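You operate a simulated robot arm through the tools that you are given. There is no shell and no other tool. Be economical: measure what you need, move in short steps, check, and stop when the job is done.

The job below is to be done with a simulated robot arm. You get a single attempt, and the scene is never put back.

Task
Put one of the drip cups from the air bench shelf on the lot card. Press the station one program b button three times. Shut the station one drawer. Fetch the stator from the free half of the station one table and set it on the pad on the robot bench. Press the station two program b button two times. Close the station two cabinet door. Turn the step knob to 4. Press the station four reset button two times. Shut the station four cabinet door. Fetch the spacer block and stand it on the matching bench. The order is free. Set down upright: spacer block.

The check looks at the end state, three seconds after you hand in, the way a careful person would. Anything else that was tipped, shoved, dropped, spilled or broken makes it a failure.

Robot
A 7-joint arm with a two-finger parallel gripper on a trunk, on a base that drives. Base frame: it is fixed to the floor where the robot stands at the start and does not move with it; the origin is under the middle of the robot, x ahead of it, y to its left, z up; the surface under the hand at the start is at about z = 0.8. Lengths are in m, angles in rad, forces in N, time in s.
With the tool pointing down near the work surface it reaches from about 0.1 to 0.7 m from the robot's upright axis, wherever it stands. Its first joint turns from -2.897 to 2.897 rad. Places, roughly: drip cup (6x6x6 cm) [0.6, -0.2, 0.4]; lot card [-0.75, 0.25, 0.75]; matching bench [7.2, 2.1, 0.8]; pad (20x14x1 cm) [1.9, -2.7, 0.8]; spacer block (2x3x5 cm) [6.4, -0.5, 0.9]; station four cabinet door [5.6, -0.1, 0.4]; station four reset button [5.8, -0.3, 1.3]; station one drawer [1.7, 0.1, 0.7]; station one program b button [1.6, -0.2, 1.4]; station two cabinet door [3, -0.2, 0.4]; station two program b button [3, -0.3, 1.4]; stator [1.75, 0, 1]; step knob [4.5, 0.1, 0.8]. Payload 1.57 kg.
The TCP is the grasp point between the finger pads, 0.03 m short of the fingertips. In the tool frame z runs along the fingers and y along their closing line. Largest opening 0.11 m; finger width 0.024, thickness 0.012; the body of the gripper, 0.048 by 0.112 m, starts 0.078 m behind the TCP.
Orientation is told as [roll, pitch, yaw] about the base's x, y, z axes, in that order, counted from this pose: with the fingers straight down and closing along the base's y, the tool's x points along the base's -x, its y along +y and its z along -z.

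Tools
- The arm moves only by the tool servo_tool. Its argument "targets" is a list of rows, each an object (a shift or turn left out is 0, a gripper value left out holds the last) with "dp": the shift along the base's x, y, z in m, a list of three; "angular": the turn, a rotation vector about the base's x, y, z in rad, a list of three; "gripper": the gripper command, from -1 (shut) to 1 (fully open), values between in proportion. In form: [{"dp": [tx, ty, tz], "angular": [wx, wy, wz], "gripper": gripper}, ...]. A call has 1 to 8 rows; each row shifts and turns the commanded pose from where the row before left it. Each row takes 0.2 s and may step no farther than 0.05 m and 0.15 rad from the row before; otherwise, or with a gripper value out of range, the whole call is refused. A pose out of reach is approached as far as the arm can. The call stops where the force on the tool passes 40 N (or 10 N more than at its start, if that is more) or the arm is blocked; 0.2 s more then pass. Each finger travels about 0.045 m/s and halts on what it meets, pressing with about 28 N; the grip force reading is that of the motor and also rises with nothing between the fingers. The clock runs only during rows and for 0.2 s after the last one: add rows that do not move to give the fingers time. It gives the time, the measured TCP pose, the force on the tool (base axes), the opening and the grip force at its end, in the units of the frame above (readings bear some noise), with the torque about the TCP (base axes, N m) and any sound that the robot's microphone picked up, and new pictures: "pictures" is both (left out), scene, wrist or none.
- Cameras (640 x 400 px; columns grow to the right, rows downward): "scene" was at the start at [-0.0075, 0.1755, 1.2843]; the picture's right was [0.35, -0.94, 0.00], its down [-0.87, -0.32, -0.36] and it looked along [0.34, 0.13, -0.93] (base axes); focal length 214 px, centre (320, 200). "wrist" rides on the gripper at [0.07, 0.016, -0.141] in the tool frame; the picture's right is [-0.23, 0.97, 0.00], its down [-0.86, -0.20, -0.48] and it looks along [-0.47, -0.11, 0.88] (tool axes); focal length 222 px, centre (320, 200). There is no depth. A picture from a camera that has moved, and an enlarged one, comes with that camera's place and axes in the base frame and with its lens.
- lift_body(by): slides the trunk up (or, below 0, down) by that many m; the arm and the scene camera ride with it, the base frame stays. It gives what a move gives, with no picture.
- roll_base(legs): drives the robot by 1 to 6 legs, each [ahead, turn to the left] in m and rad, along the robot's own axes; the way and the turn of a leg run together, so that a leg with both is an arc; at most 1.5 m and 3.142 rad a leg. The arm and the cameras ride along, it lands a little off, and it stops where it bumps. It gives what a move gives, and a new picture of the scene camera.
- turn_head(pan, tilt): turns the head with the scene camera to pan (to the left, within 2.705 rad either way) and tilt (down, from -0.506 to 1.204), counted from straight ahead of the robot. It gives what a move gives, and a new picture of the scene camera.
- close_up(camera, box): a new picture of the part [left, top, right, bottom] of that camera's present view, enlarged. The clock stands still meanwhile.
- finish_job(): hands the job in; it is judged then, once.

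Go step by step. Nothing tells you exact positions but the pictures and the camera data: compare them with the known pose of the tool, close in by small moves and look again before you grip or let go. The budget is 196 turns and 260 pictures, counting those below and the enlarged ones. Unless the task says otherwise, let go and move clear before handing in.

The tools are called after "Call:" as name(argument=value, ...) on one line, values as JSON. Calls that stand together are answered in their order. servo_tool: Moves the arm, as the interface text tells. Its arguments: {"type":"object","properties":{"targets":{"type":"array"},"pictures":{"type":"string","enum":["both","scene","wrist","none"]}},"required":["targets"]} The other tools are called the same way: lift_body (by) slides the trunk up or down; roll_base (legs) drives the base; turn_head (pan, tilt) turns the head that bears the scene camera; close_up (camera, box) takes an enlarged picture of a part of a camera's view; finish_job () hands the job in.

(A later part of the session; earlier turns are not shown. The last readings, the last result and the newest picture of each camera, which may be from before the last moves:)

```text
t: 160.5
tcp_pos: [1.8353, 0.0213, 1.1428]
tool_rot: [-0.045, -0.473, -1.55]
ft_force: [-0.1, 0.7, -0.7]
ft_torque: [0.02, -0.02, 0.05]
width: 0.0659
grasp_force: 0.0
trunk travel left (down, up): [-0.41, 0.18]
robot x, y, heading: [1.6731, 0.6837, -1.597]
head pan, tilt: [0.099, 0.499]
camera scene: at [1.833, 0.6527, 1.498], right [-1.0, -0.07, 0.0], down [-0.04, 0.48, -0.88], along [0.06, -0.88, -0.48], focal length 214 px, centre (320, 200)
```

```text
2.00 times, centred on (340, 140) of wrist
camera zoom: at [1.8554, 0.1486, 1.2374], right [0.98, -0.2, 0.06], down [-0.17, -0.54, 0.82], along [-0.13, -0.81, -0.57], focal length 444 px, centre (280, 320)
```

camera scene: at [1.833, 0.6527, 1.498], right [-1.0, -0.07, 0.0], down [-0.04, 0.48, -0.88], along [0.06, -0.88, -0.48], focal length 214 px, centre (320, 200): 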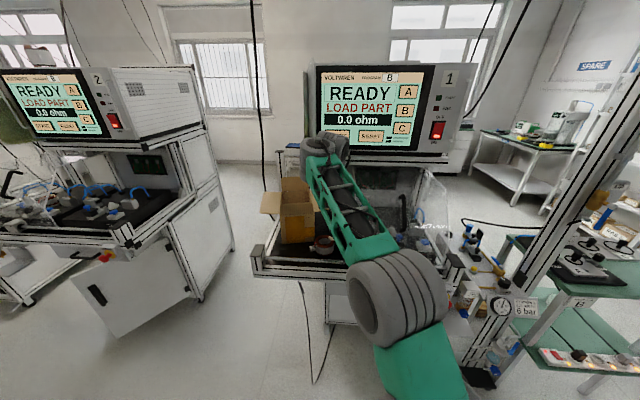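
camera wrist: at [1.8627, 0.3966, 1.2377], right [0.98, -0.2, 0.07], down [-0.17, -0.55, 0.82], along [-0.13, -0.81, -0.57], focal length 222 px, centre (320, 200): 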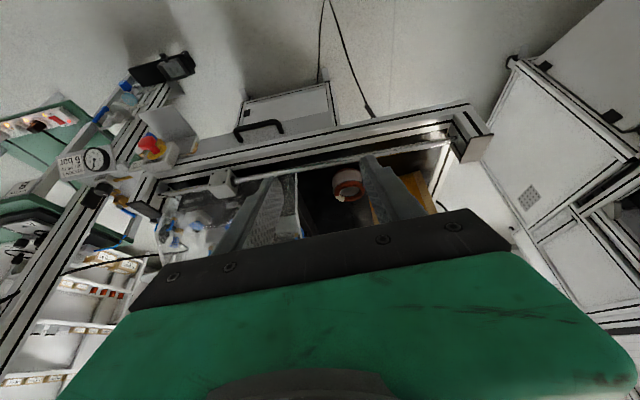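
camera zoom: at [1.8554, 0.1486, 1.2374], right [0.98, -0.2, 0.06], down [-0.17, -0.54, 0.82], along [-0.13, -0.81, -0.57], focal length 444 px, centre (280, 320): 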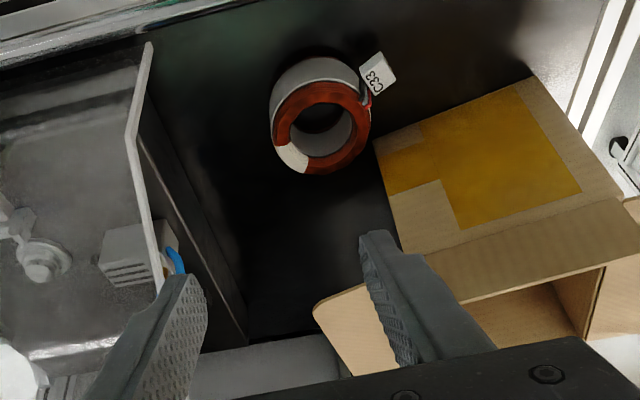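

Clear view: a ring of about 8.5 cm with a wide hole, lead to the right front, box to the right back. I'll grip the left wall with one finger in the hole: TCP over (1.834, -0.066).

Call:
servo_tool(targets=[{"dp": [0, -0.015, -0.03], "angular": [0.085, 0, 0]}, {"dp": [0, -0.015, -0.03], "angular": [0.085, 0, 0]}, {"dp": [0, -0.02, -0.03]}, {"dp": [0, -0.02, -0.03]}, {"dp": [-0.001, -0.017, -0.03]}, {}])

Call:
close_up(camera="wrist", box=[220, 40, 460, 240])

```text
t: 161.9
tcp_pos: [1.8394, -0.042, 0.9928]
tool_rot: [-0.04, -0.302, -1.551]
ft_force: [0.3, 0.6, 1.2]
ft_torque: [-0.01, -0.01, 0.02]
width: 0.066
grasp_force: 0.0
out of reach, approached as far as the arm can: row 1, 2
trunk travel left (down, up): [-0.41, 0.18]
robot x, y, heading: [1.671, 0.684, -1.598]
head pan, tilt: [0.099, 0.499]
camera scene: at [1.8331, 0.6525, 1.498], right [-1.0, -0.07, 0.0], down [-0.04, 0.48, -0.88], along [0.06, -0.88, -0.48], focal length 214 px, centre (320, 200)
camera wrist: at [1.8592, 0.0675, 1.107], right [0.98, -0.21, 0.03], down [-0.17, -0.68, 0.72], along [-0.13, -0.71, -0.7], focal length 222 px, centre (320, 200)
```

scene: 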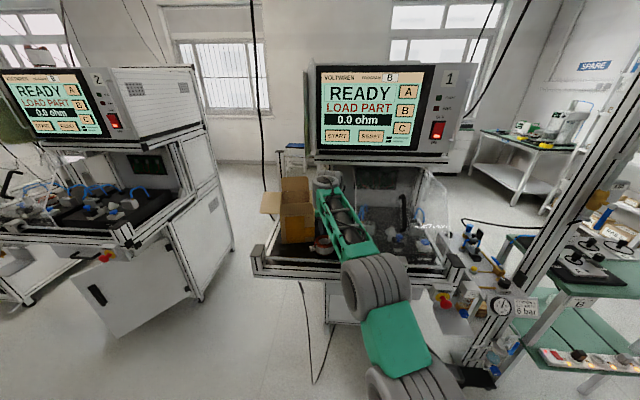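
wrist: 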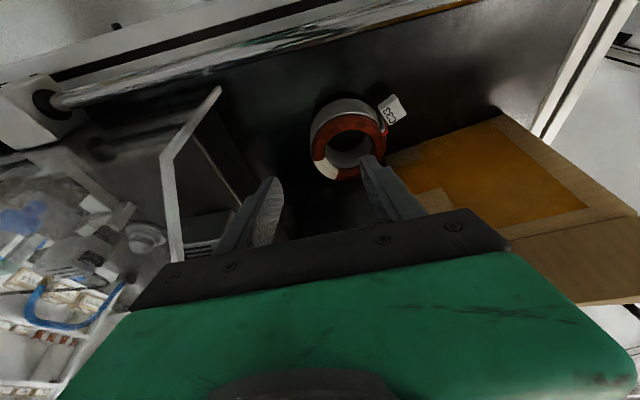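

```text
2.00 times, centred on (340, 140) of wrist
camera zoom: at [1.8592, 0.0675, 1.107], right [0.98, -0.21, 0.03], down [-0.17, -0.68, 0.72], along [-0.13, -0.71, -0.7], focal length 444 px, centre (280, 320)
```

zoom: 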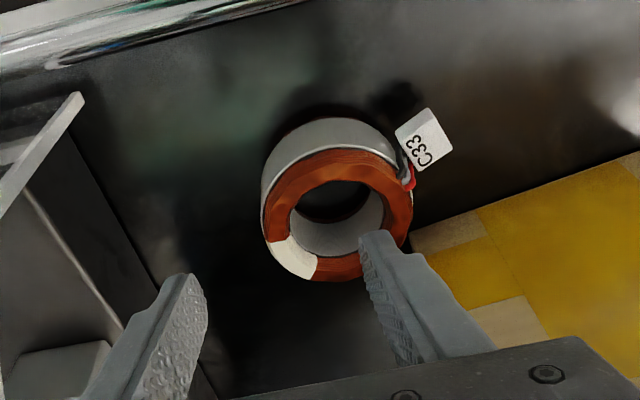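

Ring centre is (1.868, -0.073), top about z 0.895. I descend with the right finger into the hole.

Call:
servo_tool(targets=[{"dp": [-0.003, -0.012, -0.02]}, {"dp": [-0.002, -0.012, -0.02]}, {"dp": [0, 0, -0.02]}, {}], pictures="none")

Call:
close_up(camera="wrist", box=[220, 40, 460, 240])

```text
t: 162.9
tcp_pos: [1.8332, -0.0663, 0.9341]
tool_rot: [-0.039, -0.302, -1.552]
ft_force: [-0.6, -0.1, 0.5]
ft_torque: [0.06, 0.0, -0.01]
width: 0.0658
grasp_force: 0.1
trunk travel left (down, up): [-0.41, 0.18]
robot x, y, heading: [1.6679, 0.6846, -1.594]
head pan, tilt: [0.099, 0.499]
```

```text
2.00 times, centred on (340, 140) of wrist
camera zoom: at [1.8529, 0.0425, 1.0476], right [0.98, -0.21, 0.03], down [-0.17, -0.68, 0.72], along [-0.13, -0.71, -0.7], focal length 444 px, centre (280, 320)
```

zoom: 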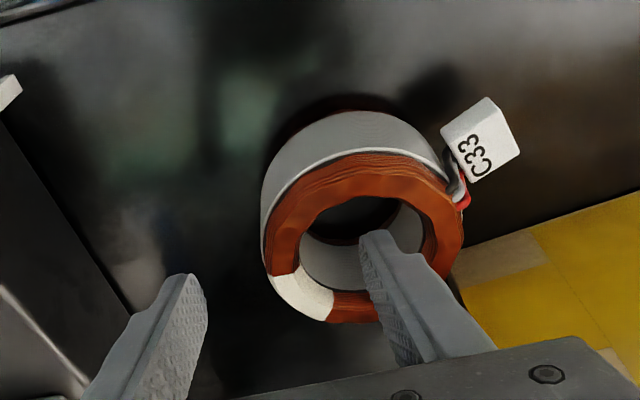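

The fingertip is over the hole. I lower 4 cm.

Call:
servo_tool(targets=[{"dp": [0, 0, -0.015]}, {"dp": [0, 0, -0.015]}, {"dp": [0, 0, -0.01]}, {}], pictures="none")

Call:
close_up(camera="wrist", box=[220, 40, 460, 240])

```text
t: 163.9
tcp_pos: [1.8337, -0.0674, 0.8954]
tool_rot: [-0.039, -0.301, -1.554]
ft_force: [-2.0, -1.4, 3.3]
ft_torque: [0.05, -0.08, -0.01]
width: 0.0639
grasp_force: 0.1
trunk travel left (down, up): [-0.41, 0.18]
robot x, y, heading: [1.6707, 0.6857, -1.595]
head pan, tilt: [0.099, 0.499]
```

```text
2.00 times, centred on (340, 140) of wrist
camera zoom: at [1.8533, 0.042, 1.0086], right [0.98, -0.21, 0.03], down [-0.17, -0.68, 0.72], along [-0.13, -0.71, -0.7], focal length 444 px, centre (280, 320)
```

zoom: 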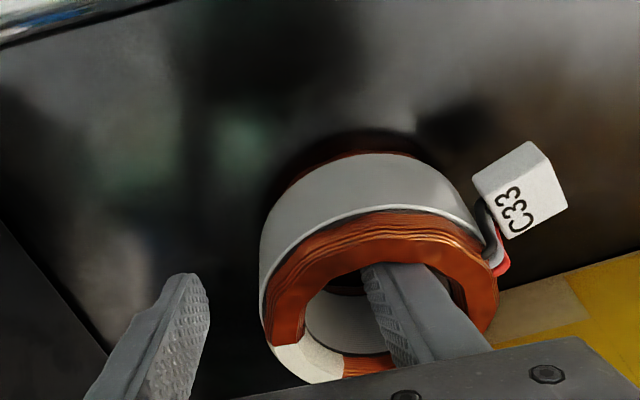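

The finger is in the hole. I close on the wall.

Call:
servo_tool(targets=[{"gripper": -0.3}, {"gripper": -0.6}, {"gripper": -1}, {}, {}], pictures="none")

Call:
close_up(camera="wrist", box=[220, 40, 460, 240])

```text
t: 165.1
tcp_pos: [1.8347, -0.0686, 0.895]
tool_rot: [-0.04, -0.302, -1.554]
ft_force: [0.3, -4.2, 5.1]
ft_torque: [0.25, -0.16, -0.15]
width: 0.0229
grasp_force: 27.7
trunk travel left (down, up): [-0.41, 0.18]
robot x, y, heading: [1.667, 0.6877, -1.594]
head pan, tilt: [0.099, 0.499]
```

```text
2.00 times, centred on (340, 140) of wrist
camera zoom: at [1.8535, 0.0418, 1.009], right [0.98, -0.21, 0.03], down [-0.17, -0.67, 0.72], along [-0.13, -0.71, -0.69], focal length 444 px, centre (280, 320)
```

zoom: 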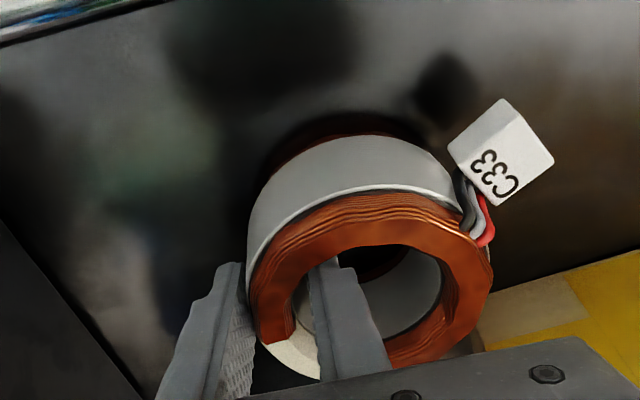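

Gripped at 2.3 cm. I lift 7 cm, stay below the flap, pull back, then rise.

Call:
servo_tool(targets=[{"dp": [0, 0, 0.02]}, {"dp": [0, 0.005, 0.025]}, {"dp": [0, 0.01, 0.025]}, {"dp": [0, 0.03, 0.01]}, {"dp": [0, 0.03, 0.02]}, {"dp": [0, 0.02, 0.04]}, {"dp": [0, 0, 0.05]}, {}])

```text
t: 166.9
tcp_pos: [1.8348, 0.0274, 1.0803]
tool_rot: [-0.04, -0.301, -1.553]
ft_force: [-0.7, 0.1, -9.4]
ft_torque: [0.04, 0.31, -0.01]
width: 0.022
grasp_force: 27.8
trunk travel left (down, up): [-0.41, 0.18]
robot x, y, heading: [1.669, 0.6896, -1.597]
head pan, tilt: [0.099, 0.499]
camera scene: at [1.8332, 0.6523, 1.498], right [-1.0, -0.07, 0.0], down [-0.04, 0.48, -0.88], along [0.06, -0.88, -0.48], focal length 214 px, centre (320, 200)
camera wrist: at [1.8546, 0.1376, 1.1957], right [0.98, -0.21, 0.03], down [-0.17, -0.68, 0.72], along [-0.13, -0.71, -0.7], focal length 222 px, centre (320, 200)
```

scene: 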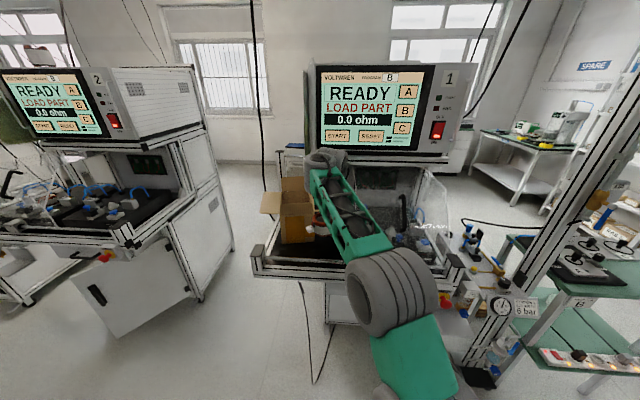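
wrist: 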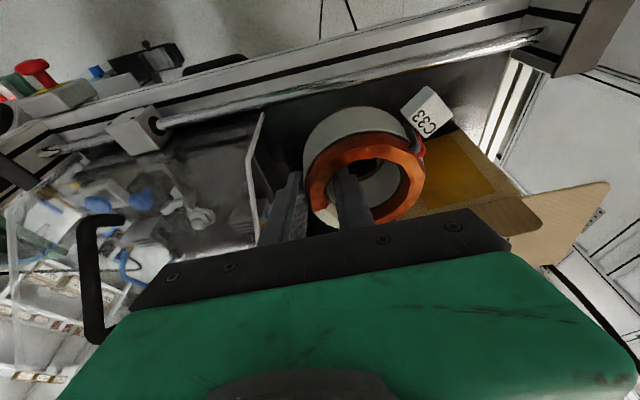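

The stator is secure. The way to the robot bench leads back round the air bench, so I pull the arm in, reverse and drive back to the start corridor.

Call:
roll_base(legs=[[-0.27, 0]])

Call:
servo_tool(targets=[{"dp": [-0.02, 0.03, 0.02]}, {"dp": [-0.03, 0.03, 0.02]}, {"dp": [-0.03, 0.03, 0]}, {"dp": [-0.03, 0.03, 0]}, {"dp": [-0.03, 0.03, 0]}, {"dp": [-0.02, 0, 0]}], pictures="none")

Call:
roll_base(legs=[[0, -1.56], [1.4, 0]])

```text
t: 168.9
tcp_pos: [1.8419, 0.3058, 1.0816]
tool_rot: [-0.041, -0.299, -1.552]
ft_force: [-0.1, 0.7, -8.0]
ft_torque: [0.02, 0.3, -0.01]
width: 0.0221
grasp_force: 28.1
trunk travel left (down, up): [-0.41, 0.18]
robot x, y, heading: [1.6797, 0.9642, -1.604]
head pan, tilt: [0.099, 0.499]
camera scene: at [1.8404, 0.93, 1.498], right [-1.0, -0.07, 0.0], down [-0.04, 0.48, -0.88], along [0.06, -0.88, -0.48], focal length 214 px, centre (320, 200)
```

scene: 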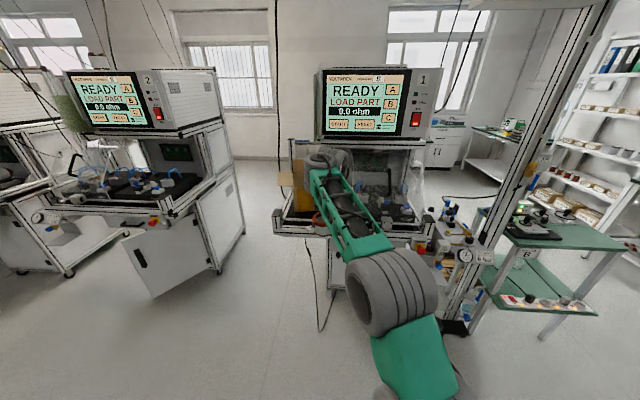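

```text
t: 170.3
tcp_pos: [1.6793, 0.4595, 1.1193]
tool_rot: [-0.04, -0.299, -1.554]
ft_force: [0.3, -0.5, -8.9]
ft_torque: [0.0, 0.3, 0.01]
width: 0.0222
grasp_force: 28.3
trunk travel left (down, up): [-0.41, 0.18]
robot x, y, heading: [1.6727, 0.962, -1.595]
head pan, tilt: [0.099, 0.499]
```

```text
t: 181.1
tcp_pos: [-0.2405, 1.0037, 1.1188]
tool_rot: [-0.04, -0.3, -3.133]
ft_force: [0.3, -0.1, -9.1]
ft_torque: [0.26, -0.02, 0.01]
width: 0.0215
grasp_force: 28.4
trunk travel left (down, up): [-0.41, 0.18]
robot x, y, heading: [0.267, 1.0014, 3.1]
head pan, tilt: [0.099, 0.499]
camera scene: at [0.2288, 0.8399, 1.498], right [-0.06, 1.0, 0.0], down [0.48, 0.03, -0.88], along [-0.88, -0.06, -0.48], focal length 214 px, centre (320, 200)
```

scene: 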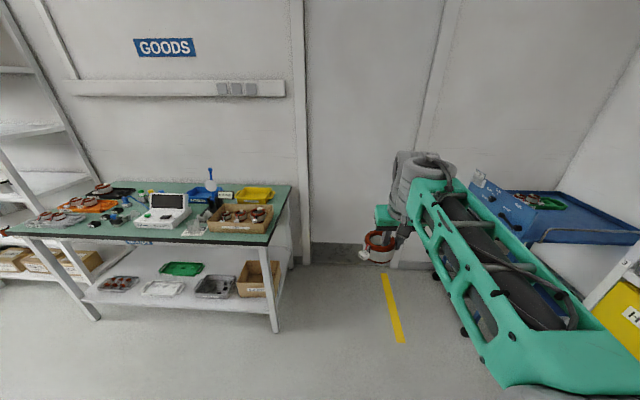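

Call:
roll_base(legs=[[0.35, 0], [0, 1.6], [1.3, 0]])

Call:
turn_head(pan=0.5, tilt=0.4)

```text
t: 193.4
tcp_pos: [-0.0679, -0.8025, 1.1197]
tool_rot: [-0.04, -0.3, -1.527]
ft_force: [0.5, 0.6, -8.8]
ft_torque: [0.02, 0.31, -0.02]
width: 0.0217
grasp_force: 28.0
trunk travel left (down, up): [-0.41, 0.18]
robot x, y, heading: [-0.0839, -0.3006, -1.57]
head pan, tilt: [0.099, 0.499]
camera scene: at [0.081, -0.3263, 1.498], right [-1.0, -0.1, 0.0], down [-0.05, 0.48, -0.88], along [0.09, -0.87, -0.48], focal length 214 px, centre (320, 200)
```

scene: 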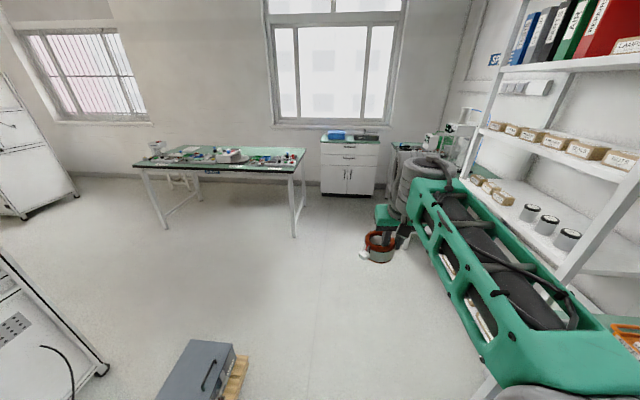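

```text
t: 194.3
tcp_pos: [-0.0675, -0.8011, 1.12]
tool_rot: [-0.039, -0.297, -1.527]
ft_force: [-0.3, 0.7, -8.6]
ft_torque: [-0.01, 0.29, -0.01]
width: 0.0219
grasp_force: 27.7
trunk travel left (down, up): [-0.41, 0.18]
robot x, y, heading: [-0.0821, -0.2955, -1.572]
head pan, tilt: [0.499, 0.4]
camera scene: at [0.1162, -0.3171, 1.5071], right [-0.88, -0.48, 0.0], down [-0.19, 0.34, -0.92], along [0.44, -0.81, -0.39], focal length 214 px, centre (320, 200)
```

scene: 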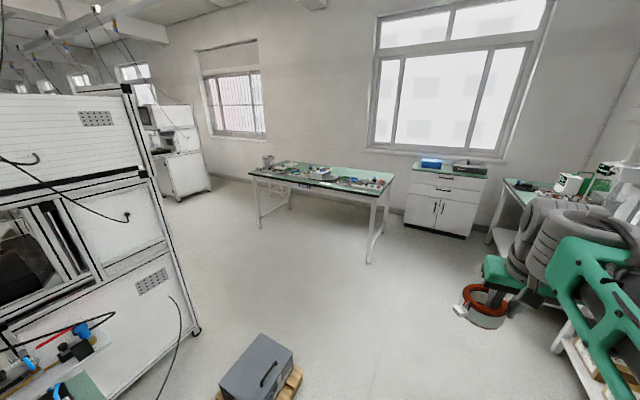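

The robot bench is the table by the windows with clear floor in front. I zoom in to find the pad.

Call:
close_up(camera="scene", box=[230, 140, 410, 220])

```text
3.56 times, centred on (320, 180) of scene
camera zoom: at [0.1162, -0.3171, 1.5071], right [-0.88, -0.48, 0.0], down [-0.19, 0.34, -0.92], along [0.44, -0.81, -0.39], focal length 763 px, centre (320, 271)
```

zoom: 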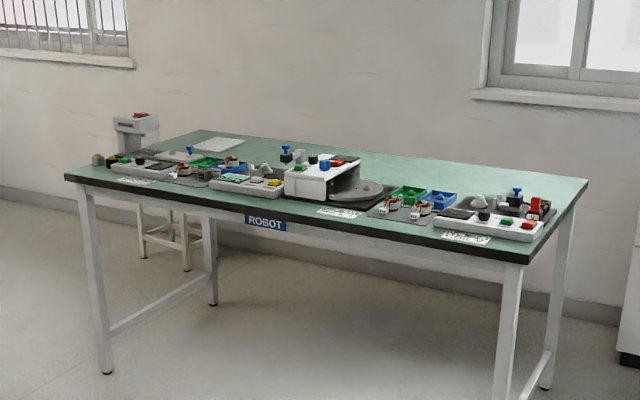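

The pad is the white sheet at the back left of that bench, about (1.81, -2.64). I drive round the pallet and stop in front of it.

Call:
roll_base(legs=[[1.2, 0], [0, 1.57], [1.2, 0], [0.65, 0], [0, -1.57]])

Call:
turn_head(pan=0.2, tilt=0.6)

Call:
close_up(camera="scene", box=[200, 100, 440, 300])

```text
t: 216.9
tcp_pos: [1.7887, -2.004, 1.1207]
tool_rot: [-0.04, -0.299, -1.497]
ft_force: [-0.2, -0.1, -8.9]
ft_torque: [-0.01, 0.27, 0.01]
width: 0.0213
grasp_force: 28.5
trunk travel left (down, up): [-0.41, 0.18]
robot x, y, heading: [1.7598, -1.5, -1.541]
head pan, tilt: [0.499, 0.4]
camera scene: at [1.9583, -1.5149, 1.5071], right [-0.86, -0.5, 0.0], down [-0.2, 0.34, -0.92], along [0.46, -0.8, -0.39], focal length 214 px, centre (320, 200)
```

scene: 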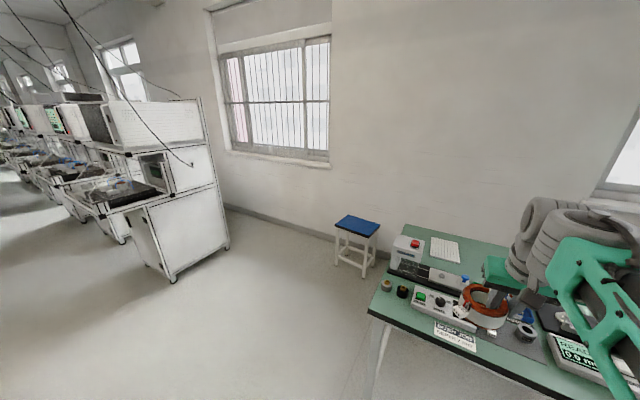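

```text
t: 217.7
tcp_pos: [1.7885, -2.0047, 1.119]
tool_rot: [-0.038, -0.298, -1.499]
ft_force: [0.3, -0.8, -8.6]
ft_torque: [-0.03, 0.32, -0.03]
width: 0.0211
grasp_force: 27.8
trunk travel left (down, up): [-0.41, 0.18]
robot x, y, heading: [1.7571, -1.4995, -1.541]
head pan, tilt: [0.201, 0.6]
camera scene: at [1.9319, -1.5209, 1.4889], right [-0.97, -0.23, 0.0], down [-0.13, 0.55, -0.83], along [0.19, -0.8, -0.56], focal length 214 px, centre (320, 200)
```

scene: 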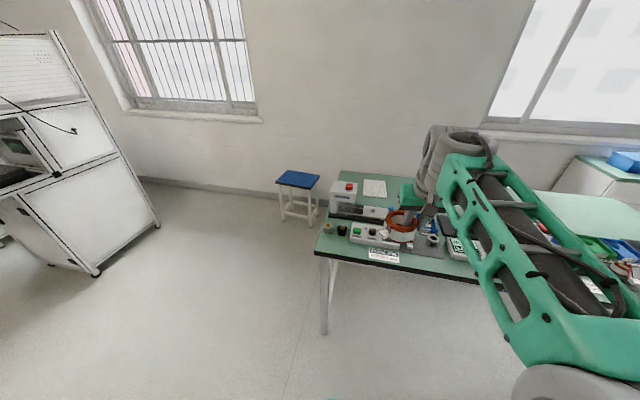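

```text
2.00 times, centred on (320, 200) of scene
camera zoom: at [1.9319, -1.5209, 1.4889], right [-0.97, -0.23, 0.0], down [-0.13, 0.55, -0.83], along [0.19, -0.8, -0.56], focal length 429 px, centre (320, 200)
```

zoom: 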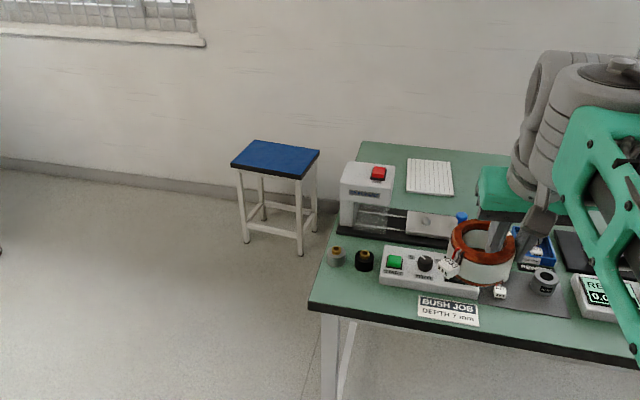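

The pad is at (1.86, -2.705), top z≈0.81, about 0.6 m behind the bench edge. I drive forward so that the base goes a little under the bench.

Call:
roll_base(legs=[[0.44, 0]])

Call:
servo_tool(targets=[{"dp": [0.005, -0.04, 0]}, {"dp": [0.005, -0.04, 0]}, {"dp": [0.005, -0.04, 0]}, {"dp": [0.005, -0.04, 0]}, {"dp": [0.005, -0.04, 0]}, {}])

```text
t: 220.4
tcp_pos: [1.7936, -2.4447, 1.1188]
tool_rot: [-0.041, -0.3, -1.507]
ft_force: [-0.2, -0.5, -9.6]
ft_torque: [0.0, 0.31, 0.01]
width: 0.0211
grasp_force: 28.5
trunk travel left (down, up): [-0.41, 0.18]
robot x, y, heading: [1.7714, -1.9391, -1.555]
head pan, tilt: [0.201, 0.6]
camera scene: at [1.9418, -1.965, 1.4889], right [-0.98, -0.22, 0.0], down [-0.12, 0.55, -0.82], along [0.18, -0.81, -0.57], focal length 214 px, centre (320, 200)
```

scene: 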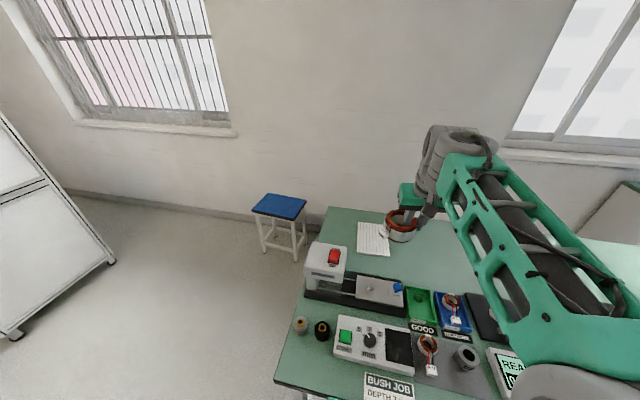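

```text
t: 221.8
tcp_pos: [1.8345, -2.6459, 1.1205]
tool_rot: [0.011, -0.302, -1.511]
ft_force: [0.0, -0.8, -9.7]
ft_torque: [0.0, 0.29, -0.03]
width: 0.0211
grasp_force: 28.2
out of reach, approached as far as the arm can: row 5
trunk travel left (down, up): [-0.41, 0.18]
robot x, y, heading: [1.7675, -1.9437, -1.552]
head pan, tilt: [0.201, 0.6]
camera scene: at [1.9422, -1.9654, 1.4888], right [-0.98, -0.22, 0.0], down [-0.12, 0.55, -0.82], along [0.18, -0.8, -0.57], focal length 214 px, centre (320, 200)
camera wrist: at [1.8428, -2.5363, 1.2365], right [0.98, -0.15, 0.08], down [-0.16, -0.69, 0.71], along [-0.06, -0.71, -0.7], focal length 222 px, centre (320, 200)
```

scene: 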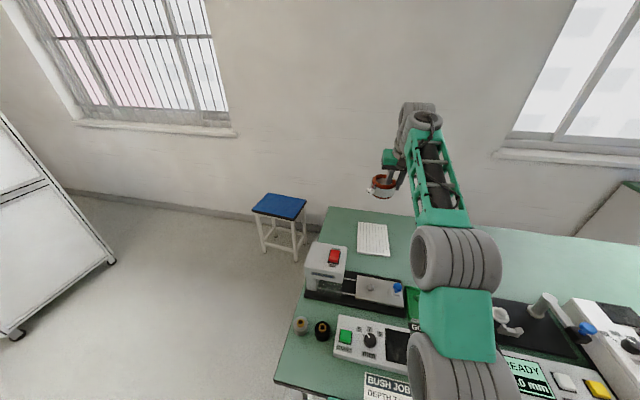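
wrist: 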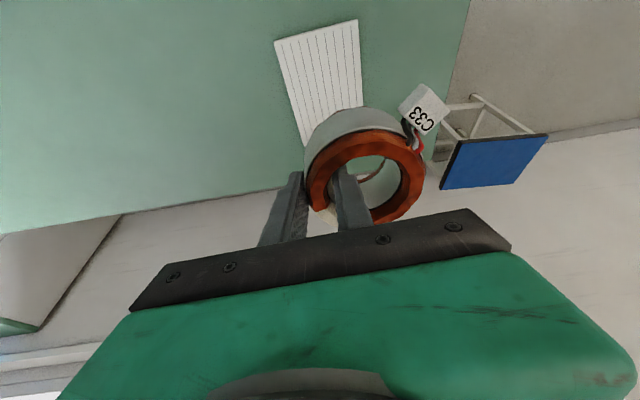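

The ring is lined up just short of the pad centre. I lower with the trunk, then adjust.

Call:
lift_body(by=-0.19)

Call:
servo_tool(targets=[{"dp": [-0.003, -0.015, -0.01]}, {"dp": [-0.003, -0.015, -0.01]}, {}])

Call:
close_up(camera="scene", box=[300, 80, 460, 200])

```text
t: 223.8
tcp_pos: [1.8334, -2.6466, 0.9327]
tool_rot: [0.011, -0.305, -1.511]
ft_force: [-0.3, -0.3, -8.8]
ft_torque: [-0.03, 0.32, -0.02]
width: 0.021
grasp_force: 27.4
trunk travel left (down, up): [-0.22, 0.37]
robot x, y, heading: [1.7749, -1.9411, -1.555]
head pan, tilt: [0.201, 0.6]
```

```text
t: 224.6
tcp_pos: [1.8275, -2.6749, 0.9121]
tool_rot: [0.01, -0.304, -1.513]
ft_force: [-0.6, -0.4, -9.4]
ft_torque: [0.03, 0.3, 0.0]
width: 0.0209
grasp_force: 28.2
trunk travel left (down, up): [-0.22, 0.37]
robot x, y, heading: [1.7675, -1.9436, -1.553]
head pan, tilt: [0.201, 0.6]
camera scene: at [1.9419, -1.9653, 1.2989], right [-0.98, -0.22, 0.0], down [-0.12, 0.55, -0.82], along [0.18, -0.81, -0.57], focal length 214 px, centre (320, 200)
camera wrist: at [1.8361, -2.5656, 1.0272], right [0.98, -0.15, 0.08], down [-0.16, -0.68, 0.71], along [-0.06, -0.71, -0.7], focal length 222 px, centre (320, 200)
```

scene: 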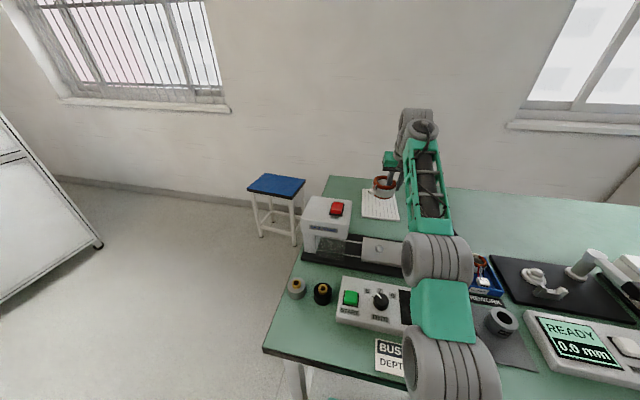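
wrist: 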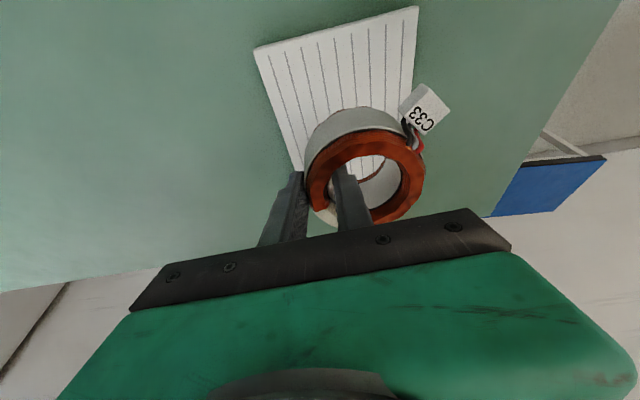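

```text
3.33 times, centred on (380, 140) of scene
camera zoom: at [1.9419, -1.9653, 1.2989], right [-0.98, -0.22, 0.0], down [-0.12, 0.55, -0.82], along [0.18, -0.81, -0.57], focal length 715 px, centre (120, 400)
```

zoom: 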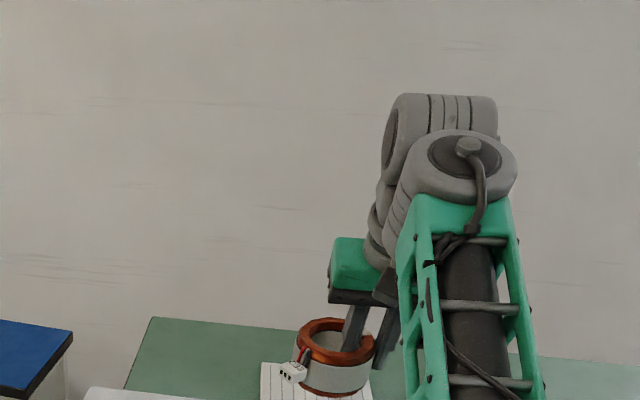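

Pad front edge is at y≈-2.60, so its centre is at -2.70. I move 1.8 cm further and lower to contact.

Call:
servo_tool(targets=[{"dp": [0, -0.018, -0.012]}, {"dp": [0, 0, -0.012]}, {"dp": [0, 0, -0.012]}, {"dp": [0, 0, -0.008]}, {}], pictures="wrist")

```text
t: 225.8
tcp_pos: [1.8276, -2.6854, 0.8641]
tool_rot: [0.011, -0.303, -1.514]
ft_force: [0.3, 0.5, -9.0]
ft_torque: [-0.01, 0.33, -0.01]
width: 0.0213
grasp_force: 28.3
out of reach, approached as far as the arm can: row 1
trunk travel left (down, up): [-0.22, 0.37]
robot x, y, heading: [1.7705, -1.9444, -1.554]
head pan, tilt: [0.201, 0.6]
camera wrist: at [1.8351, -2.5749, 0.9794], right [0.98, -0.15, 0.08], down [-0.16, -0.68, 0.71], along [-0.06, -0.71, -0.7], focal length 222 px, centre (320, 200)
```

wrist: 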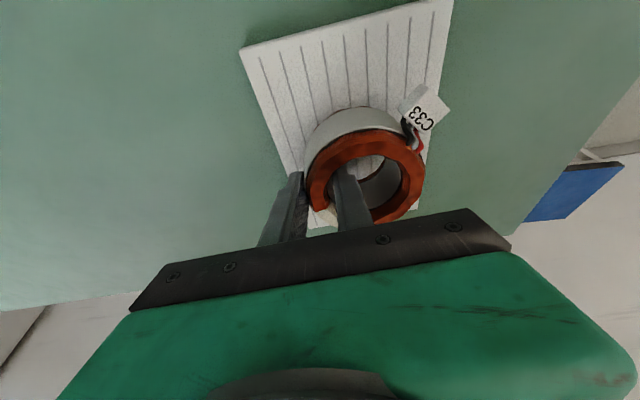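

Call:
servo_tool(targets=[{"dp": [0, 0, -0.006]}, {"dp": [0, 0, -0.005]}, {}], pictures="none")

```text
t: 226.6
tcp_pos: [1.8265, -2.685, 0.8585]
tool_rot: [0.014, -0.317, -1.514]
ft_force: [-2.2, -4.3, 21.0]
ft_torque: [0.7, -0.33, -0.07]
width: 0.0213
grasp_force: 28.0
trunk travel left (down, up): [-0.22, 0.37]
robot x, y, heading: [1.7702, -1.938, -1.552]
head pan, tilt: [0.201, 0.6]
```

Contact. I ease up slightly and open just enough.

Call:
servo_tool(targets=[{"dp": [0, 0, 0.003]}, {"gripper": -0.4}, {"gripper": -0.1}, {}, {}], pictures="wrist")

Call:
close_up(camera="scene", box=[330, 150, 450, 240])

```text
t: 227.8
tcp_pos: [1.8271, -2.6844, 0.8564]
tool_rot: [0.011, -0.304, -1.512]
ft_force: [0.4, 0.4, -0.4]
ft_torque: [0.0, -0.02, -0.02]
width: 0.0495
grasp_force: 0.1
trunk travel left (down, up): [-0.22, 0.37]
robot x, y, heading: [1.7674, -1.9451, -1.557]
head pan, tilt: [0.201, 0.6]
camera wrist: at [1.8357, -2.5744, 0.9713], right [0.98, -0.15, 0.08], down [-0.16, -0.68, 0.71], along [-0.06, -0.71, -0.7], focal length 222 px, centre (320, 200)
```

wrist: 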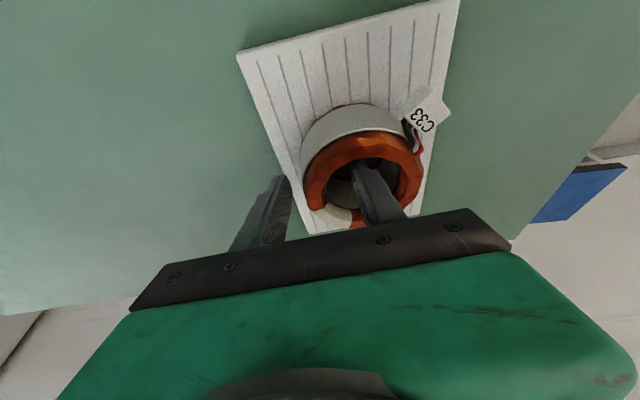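

```text
4.44 times, centred on (390, 195) of scene
camera zoom: at [1.9417, -1.9643, 1.2989], right [-0.98, -0.22, 0.0], down [-0.12, 0.55, -0.83], along [0.18, -0.81, -0.56], focal length 953 px, centre (9, 222)
```

zoom: 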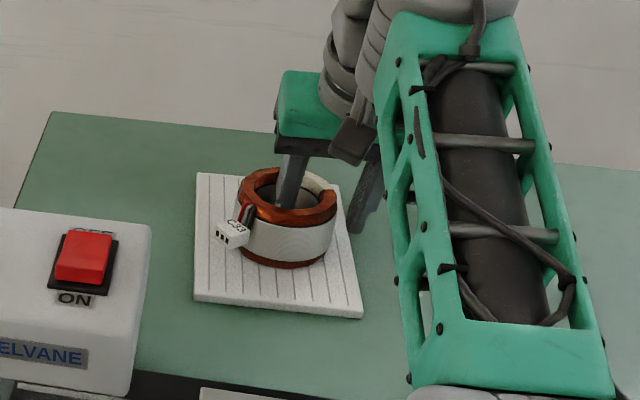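

The stator rests flat on the pad. I withdraw along the tool axis.

Call:
servo_tool(targets=[{"dp": [0, 0.006, 0.02]}, {"dp": [0, 0.009, 0.03]}, {"dp": [0, 0.009, 0.03]}, {"dp": [0, 0.009, 0.04]}, {"dp": [0, 0.02, 0.04]}, {"dp": [0, 0.03, 0.04]}, {"dp": [0, 0.03, 0.02]}, {"dp": [0, 0.04, 0.0]}])

Call:
close_up(camera="scene", box=[330, 150, 450, 240])

```text
t: 229.6
tcp_pos: [1.8273, -2.5261, 1.0484]
tool_rot: [0.009, -0.303, -1.512]
ft_force: [-0.6, -0.3, 0.1]
ft_torque: [0.02, 0.04, -0.01]
width: 0.0496
grasp_force: 0.1
out of reach, approached as far as the arm can: row 4, 5, 6
trunk travel left (down, up): [-0.22, 0.37]
robot x, y, heading: [1.7684, -1.9408, -1.552]
head pan, tilt: [0.201, 0.6]
camera scene: at [1.9418, -1.965, 1.2989], right [-0.98, -0.22, 0.0], down [-0.12, 0.55, -0.82], along [0.18, -0.81, -0.57], focal length 214 px, centre (320, 200)
camera wrist: at [1.8343, -2.4147, 1.1634], right [0.98, -0.16, 0.08], down [-0.16, -0.69, 0.71], along [-0.06, -0.71, -0.7], focal length 222 px, centre (320, 200)
```

scene: 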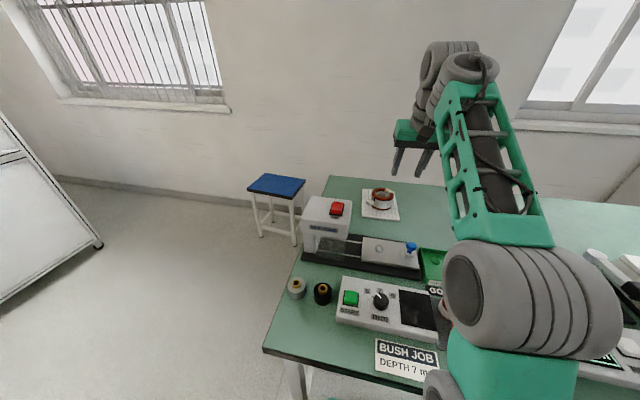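
wrist: 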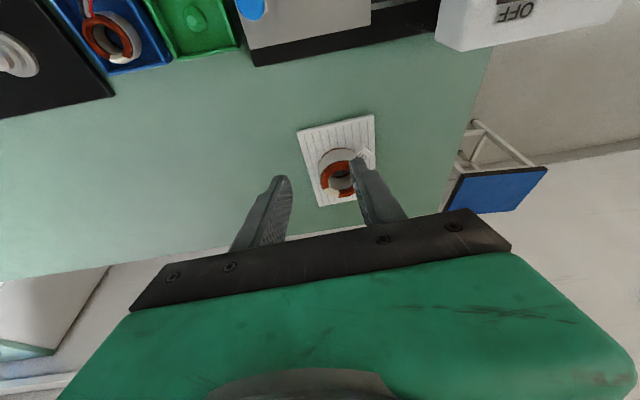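

```text
4.44 times, centred on (390, 195) of scene
camera zoom: at [1.9418, -1.965, 1.2989], right [-0.98, -0.22, 0.0], down [-0.12, 0.55, -0.82], along [0.18, -0.81, -0.57], focal length 953 px, centre (9, 222)
```

zoom: 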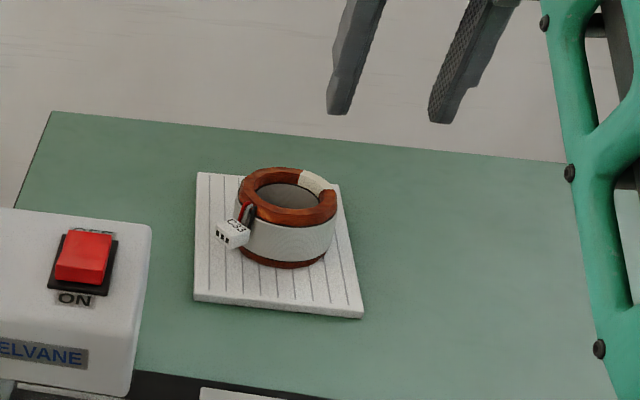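

The stator sits upright on the pad. I raise a little, reverse and return along the same route to the front aisle.

Call:
lift_body(by=0.1)

Call:
roll_base(legs=[[-0.45, 0], [0, -1.58], [1.2, 0], [0.65, 0], [0, -1.57]])

```text
t: 231.0
tcp_pos: [1.8261, -2.5248, 1.1494]
tool_rot: [0.011, -0.303, -1.51]
ft_force: [-0.2, -0.3, 0.0]
ft_torque: [0.0, -0.01, 0.0]
width: 0.0498
grasp_force: 0.1
trunk travel left (down, up): [-0.32, 0.27]
robot x, y, heading: [1.7687, -1.9427, -1.553]
head pan, tilt: [0.201, 0.6]
```

```text
t: 250.3
tcp_pos: [-0.1358, -0.9478, 1.1497]
tool_rot: [0.011, -0.305, 1.606]
ft_force: [0.2, 0.5, -0.1]
ft_torque: [0.0, 0.05, 0.02]
width: 0.0498
grasp_force: 0.1
trunk travel left (down, up): [-0.32, 0.27]
robot x, y, heading: [-0.0901, -1.531, 1.57]
head pan, tilt: [0.201, 0.6]
camera scene: at [-0.2633, -1.5014, 1.3989], right [0.98, 0.19, 0.0], down [0.11, -0.55, -0.83], along [-0.16, 0.81, -0.56], focal length 214 px, centre (320, 200)
```

scene: 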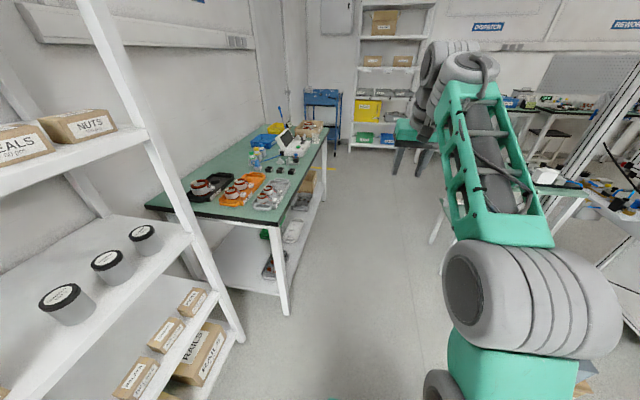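

Call:
roll_base(legs=[[1.2, 0], [1.15, 0], [0, -1.57], [1.5, 0], [1.5, 0]])

Call:
turn_head(pan=-1.5, tilt=0.4)

```text
t: 279.9
tcp_pos: [3.5575, 0.8997, 1.1494]
tool_rot: [0.01, -0.304, 0.05]
ft_force: [0.6, 0.6, 0.4]
ft_torque: [0.0, 0.01, -0.01]
width: 0.0492
grasp_force: 0.1
trunk travel left (down, up): [-0.32, 0.27]
robot x, y, heading: [2.9765, 0.8493, 0.003]
head pan, tilt: [0.201, 0.6]
camera scene: at [3.0, 1.0227, 1.3989], right [0.21, -0.98, 0.0], down [-0.55, -0.12, -0.83], along [0.81, 0.17, -0.56], focal length 214 px, centre (320, 200)
```

scene: 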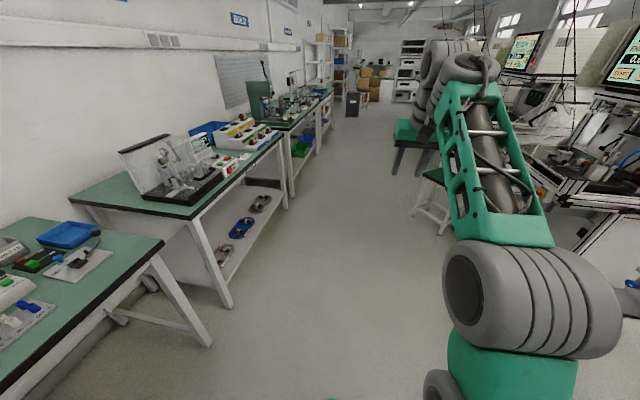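

```text
t: 281.6
tcp_pos: [3.5576, 0.8989, 1.1503]
tool_rot: [0.011, -0.305, 0.05]
ft_force: [0.3, 0.6, -0.3]
ft_torque: [-0.02, 0.01, -0.02]
width: 0.0493
grasp_force: 0.0
trunk travel left (down, up): [-0.32, 0.27]
robot x, y, heading: [2.9749, 0.8495, 0.006]
head pan, tilt: [-1.499, 0.4]
camera scene: at [2.9209, 0.9121, 1.4172], right [-1.0, -0.08, 0.0], down [-0.03, 0.39, -0.92], along [0.07, -0.92, -0.39], focal length 214 px, centre (320, 200)
```

scene: 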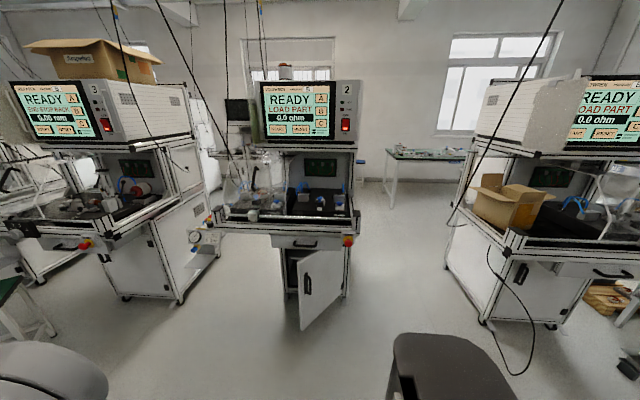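

Station two faces me; its cabinet door stands open. I zoom on the panel and the door.

Call:
close_up(camera="scene", box=[240, 70, 380, 160])

Call:
close_up(camera="scene", box=[200, 190, 400, 350])

```text
4.44 times, centred on (310, 115) of scene
camera zoom: at [2.9209, 0.9121, 1.4172], right [-1.0, -0.08, 0.0], down [-0.03, 0.39, -0.92], along [0.07, -0.92, -0.39], focal length 953 px, centre (364, 578)
```

zoom: 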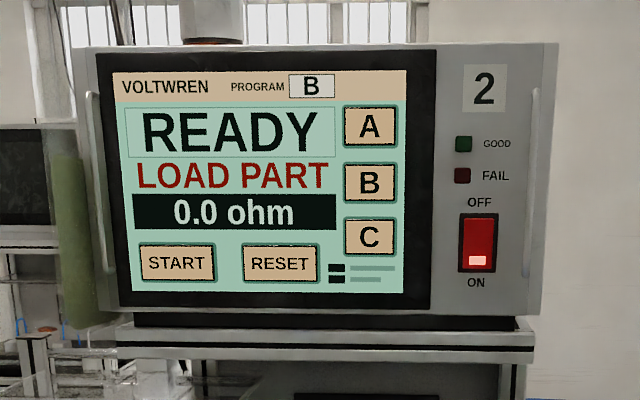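

```text
2.50 times, centred on (300, 270) of scene
camera zoom: at [2.9209, 0.9121, 1.4172], right [-1.0, -0.08, 0.0], down [-0.03, 0.39, -0.92], along [0.07, -0.92, -0.39], focal length 536 px, centre (370, 25)
```

zoom: 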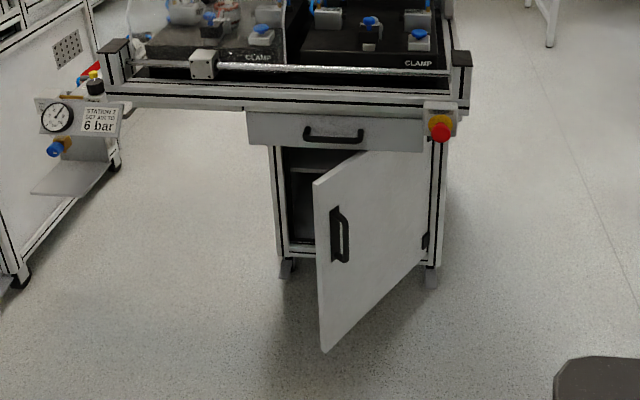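

B is at about (3.00, -0.21, 1.408). The door is open some 47°, hinge at (2.83, -0.33), free edge at (3.115, -0.02), z 0.1–0.64. Buttons first: I turn, raise and level the tool.

Call:
roll_base(legs=[[0, -1.575]])

Call:
lift_body(by=0.265)

Call:
servo_tool(targets=[{"angular": [-0.14, 0, 0], "gripper": -1}, {"angular": [-0.14, 0, 0]}, {"angular": [-0.14, 0, 0]}, {"angular": [-0.14, 0, 0]}, {"angular": [-0.14, 0, 0]}, {"angular": [-0.14, 0, 0]}, {"angular": [-0.14, 0, 0]}, {"angular": [-0.14, 0, 0]}], pictures="none")

Call:
servo_tool(targets=[{"angular": [-0.14, 0, 0]}, {}], pictures="wrist")

```text
t: 285.9
tcp_pos: [3.0184, 0.2652, 1.1496]
tool_rot: [0.009, -0.304, -1.536]
ft_force: [0.2, -0.3, 0.0]
ft_torque: [0.0, 0.01, -0.01]
width: 0.0494
grasp_force: 0.1
trunk travel left (down, up): [-0.32, 0.27]
robot x, y, heading: [2.9775, 0.8495, -1.576]
head pan, tilt: [-1.499, 0.4]
camera scene: at [3.0373, 0.9031, 1.4172], right [-0.06, 1.0, 0.0], down [0.39, 0.03, -0.92], along [-0.92, -0.06, -0.39], focal length 214 px, centre (320, 200)
```

scene: 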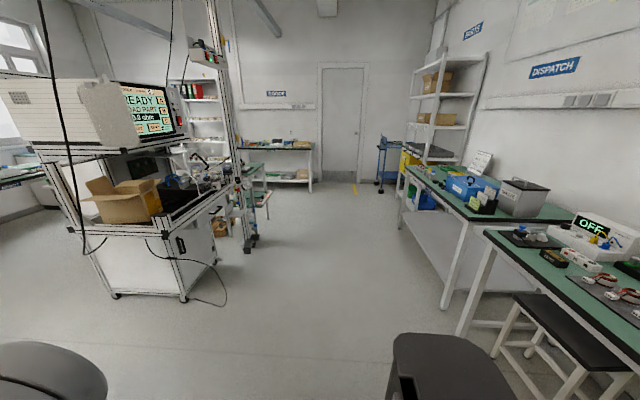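

```text
t: 288.6
tcp_pos: [3.0177, 0.2639, 1.4142]
tool_rot: [0.011, -0.304, -1.536]
ft_force: [0.0, 0.1, -0.8]
ft_torque: [0.0, 0.05, 0.0]
width: 0.0492
grasp_force: 0.1
trunk travel left (down, up): [-0.585, 0.005]
robot x, y, heading: [2.973, 0.8475, -1.577]
head pan, tilt: [-1.499, 0.4]
```

```text
t: 290.4
tcp_pos: [3.0135, 0.2192, 1.5551]
tool_rot: [-0.033, -1.065, -1.506]
ft_force: [0.9, -0.1, 0.4]
ft_torque: [0.0, -0.02, -0.01]
width: 0.0
grasp_force: 21.5
out of reach, approached as far as the arm can: row 2, 3, 4, 5, 6, 7, 8
trunk travel left (down, up): [-0.585, 0.005]
robot x, y, heading: [2.9735, 0.8468, -1.583]
head pan, tilt: [-1.499, 0.4]
```

```text
t: 291.0
tcp_pos: [3.0126, 0.2189, 1.5544]
tool_rot: [-0.033, -1.065, -1.505]
ft_force: [0.0, 0.2, 0.8]
ft_torque: [0.01, -0.02, 0.02]
width: 0.0
grasp_force: 21.5
out of reach, approached as far as the arm can: row 1
trunk travel left (down, up): [-0.585, 0.005]
robot x, y, heading: [2.9716, 0.8528, -1.578]
head pan, tilt: [-1.499, 0.4]
camera wrist: at [3.023, 0.3778, 1.5624], right [0.98, -0.07, 0.18], down [-0.18, 0.0, 0.98], along [-0.07, -1.0, -0.02], focal length 222 px, centre (320, 200)
```

wrist: 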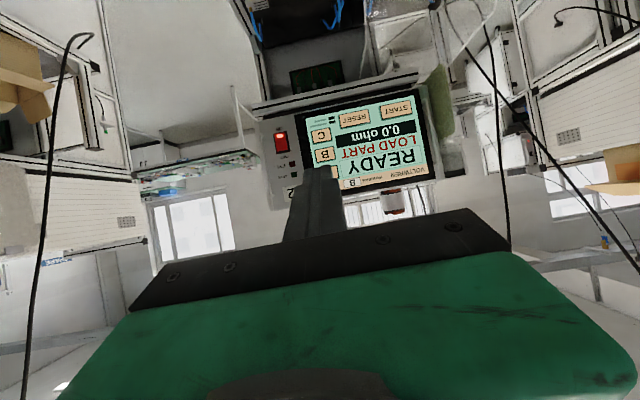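

Call:
servo_tool(targets=[{"dp": [-0.003, 0, -0.03], "angular": [-0.12, 0, 0]}, {"dp": [-0.003, 0, -0.03], "angular": [-0.12, 0, 0]}, {"dp": [-0.003, 0, -0.03], "angular": [-0.12, 0, 0]}, {"dp": [-0.003, 0, -0.03], "angular": [-0.1, 0, 0]}, {"dp": [0, 0, -0.026]}, {}], pictures="wrist")

Call:
turn_head(pan=0.2, tilt=0.4)

```text
t: 292.4
tcp_pos: [3.0041, 0.2171, 1.5554]
tool_rot: [-0.031, -1.075, -1.501]
ft_force: [-0.6, 0.4, -0.1]
ft_torque: [-0.01, 0.0, -0.03]
width: 0.0
grasp_force: 20.9
out of reach, approached as far as the arm can: row 1, 2, 3, 4, 5
trunk travel left (down, up): [-0.585, 0.005]
robot x, y, heading: [2.976, 0.8461, -1.577]
head pan, tilt: [-1.499, 0.4]
camera wrist: at [3.0138, 0.377, 1.5624], right [0.98, -0.07, 0.19], down [-0.19, 0.01, 0.98], along [-0.07, -1.0, -0.01], focal length 222 px, centre (320, 200)
```

wrist: 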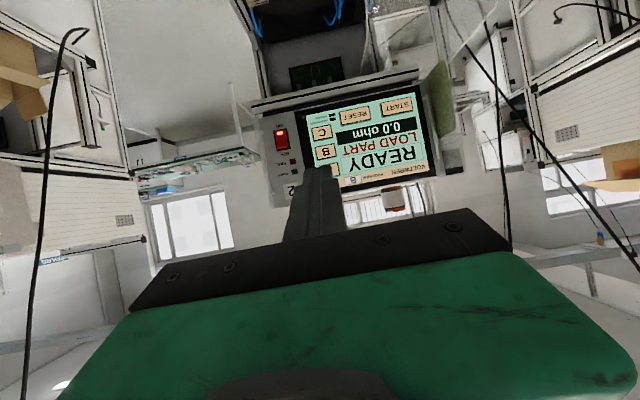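

```text
t: 294.1
tcp_pos: [3.0045, 0.2162, 1.5554]
tool_rot: [-0.029, -1.075, -1.502]
ft_force: [-0.1, 0.2, -0.2]
ft_torque: [0.02, -0.02, -0.01]
width: 0.0
grasp_force: 21.0
trunk travel left (down, up): [-0.585, 0.005]
robot x, y, heading: [2.9759, 0.8469, -1.579]
head pan, tilt: [0.201, 0.4]
camera scene: at [3.1475, 0.8181, 1.6822], right [-0.98, -0.19, 0.0], down [-0.07, 0.38, -0.92], along [0.18, -0.9, -0.39], focal length 214 px, centre (320, 200)
```

scene: 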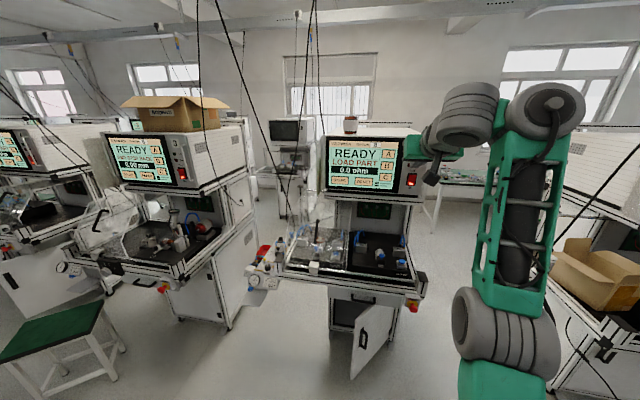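

The solver is stuck in a folded pose. I extend outward and down first, then rotate.

Call:
servo_tool(targets=[{"dp": [0, -0.03, -0.02], "angular": [0.1, 0, 0]}, {"dp": [0, -0.02, -0.03], "angular": [0.1, 0, 0]}, {"dp": [0, -0.01, -0.04]}, {"dp": [0, 0, -0.04]}, {"dp": [0, 0, -0.04]}, {"dp": [0, 0, -0.04]}, {}], pictures="none")

```text
t: 295.8
tcp_pos: [2.9942, 0.1517, 1.4241]
tool_rot: [0.0, -0.854, -1.52]
ft_force: [0.0, -1.0, -0.4]
ft_torque: [-0.02, 0.0, 0.0]
width: 0.0
grasp_force: 21.0
out of reach, approached as far as the arm can: row 4, 5, 6
trunk travel left (down, up): [-0.585, 0.005]
robot x, y, heading: [2.9764, 0.8487, -1.577]
head pan, tilt: [0.201, 0.4]
```

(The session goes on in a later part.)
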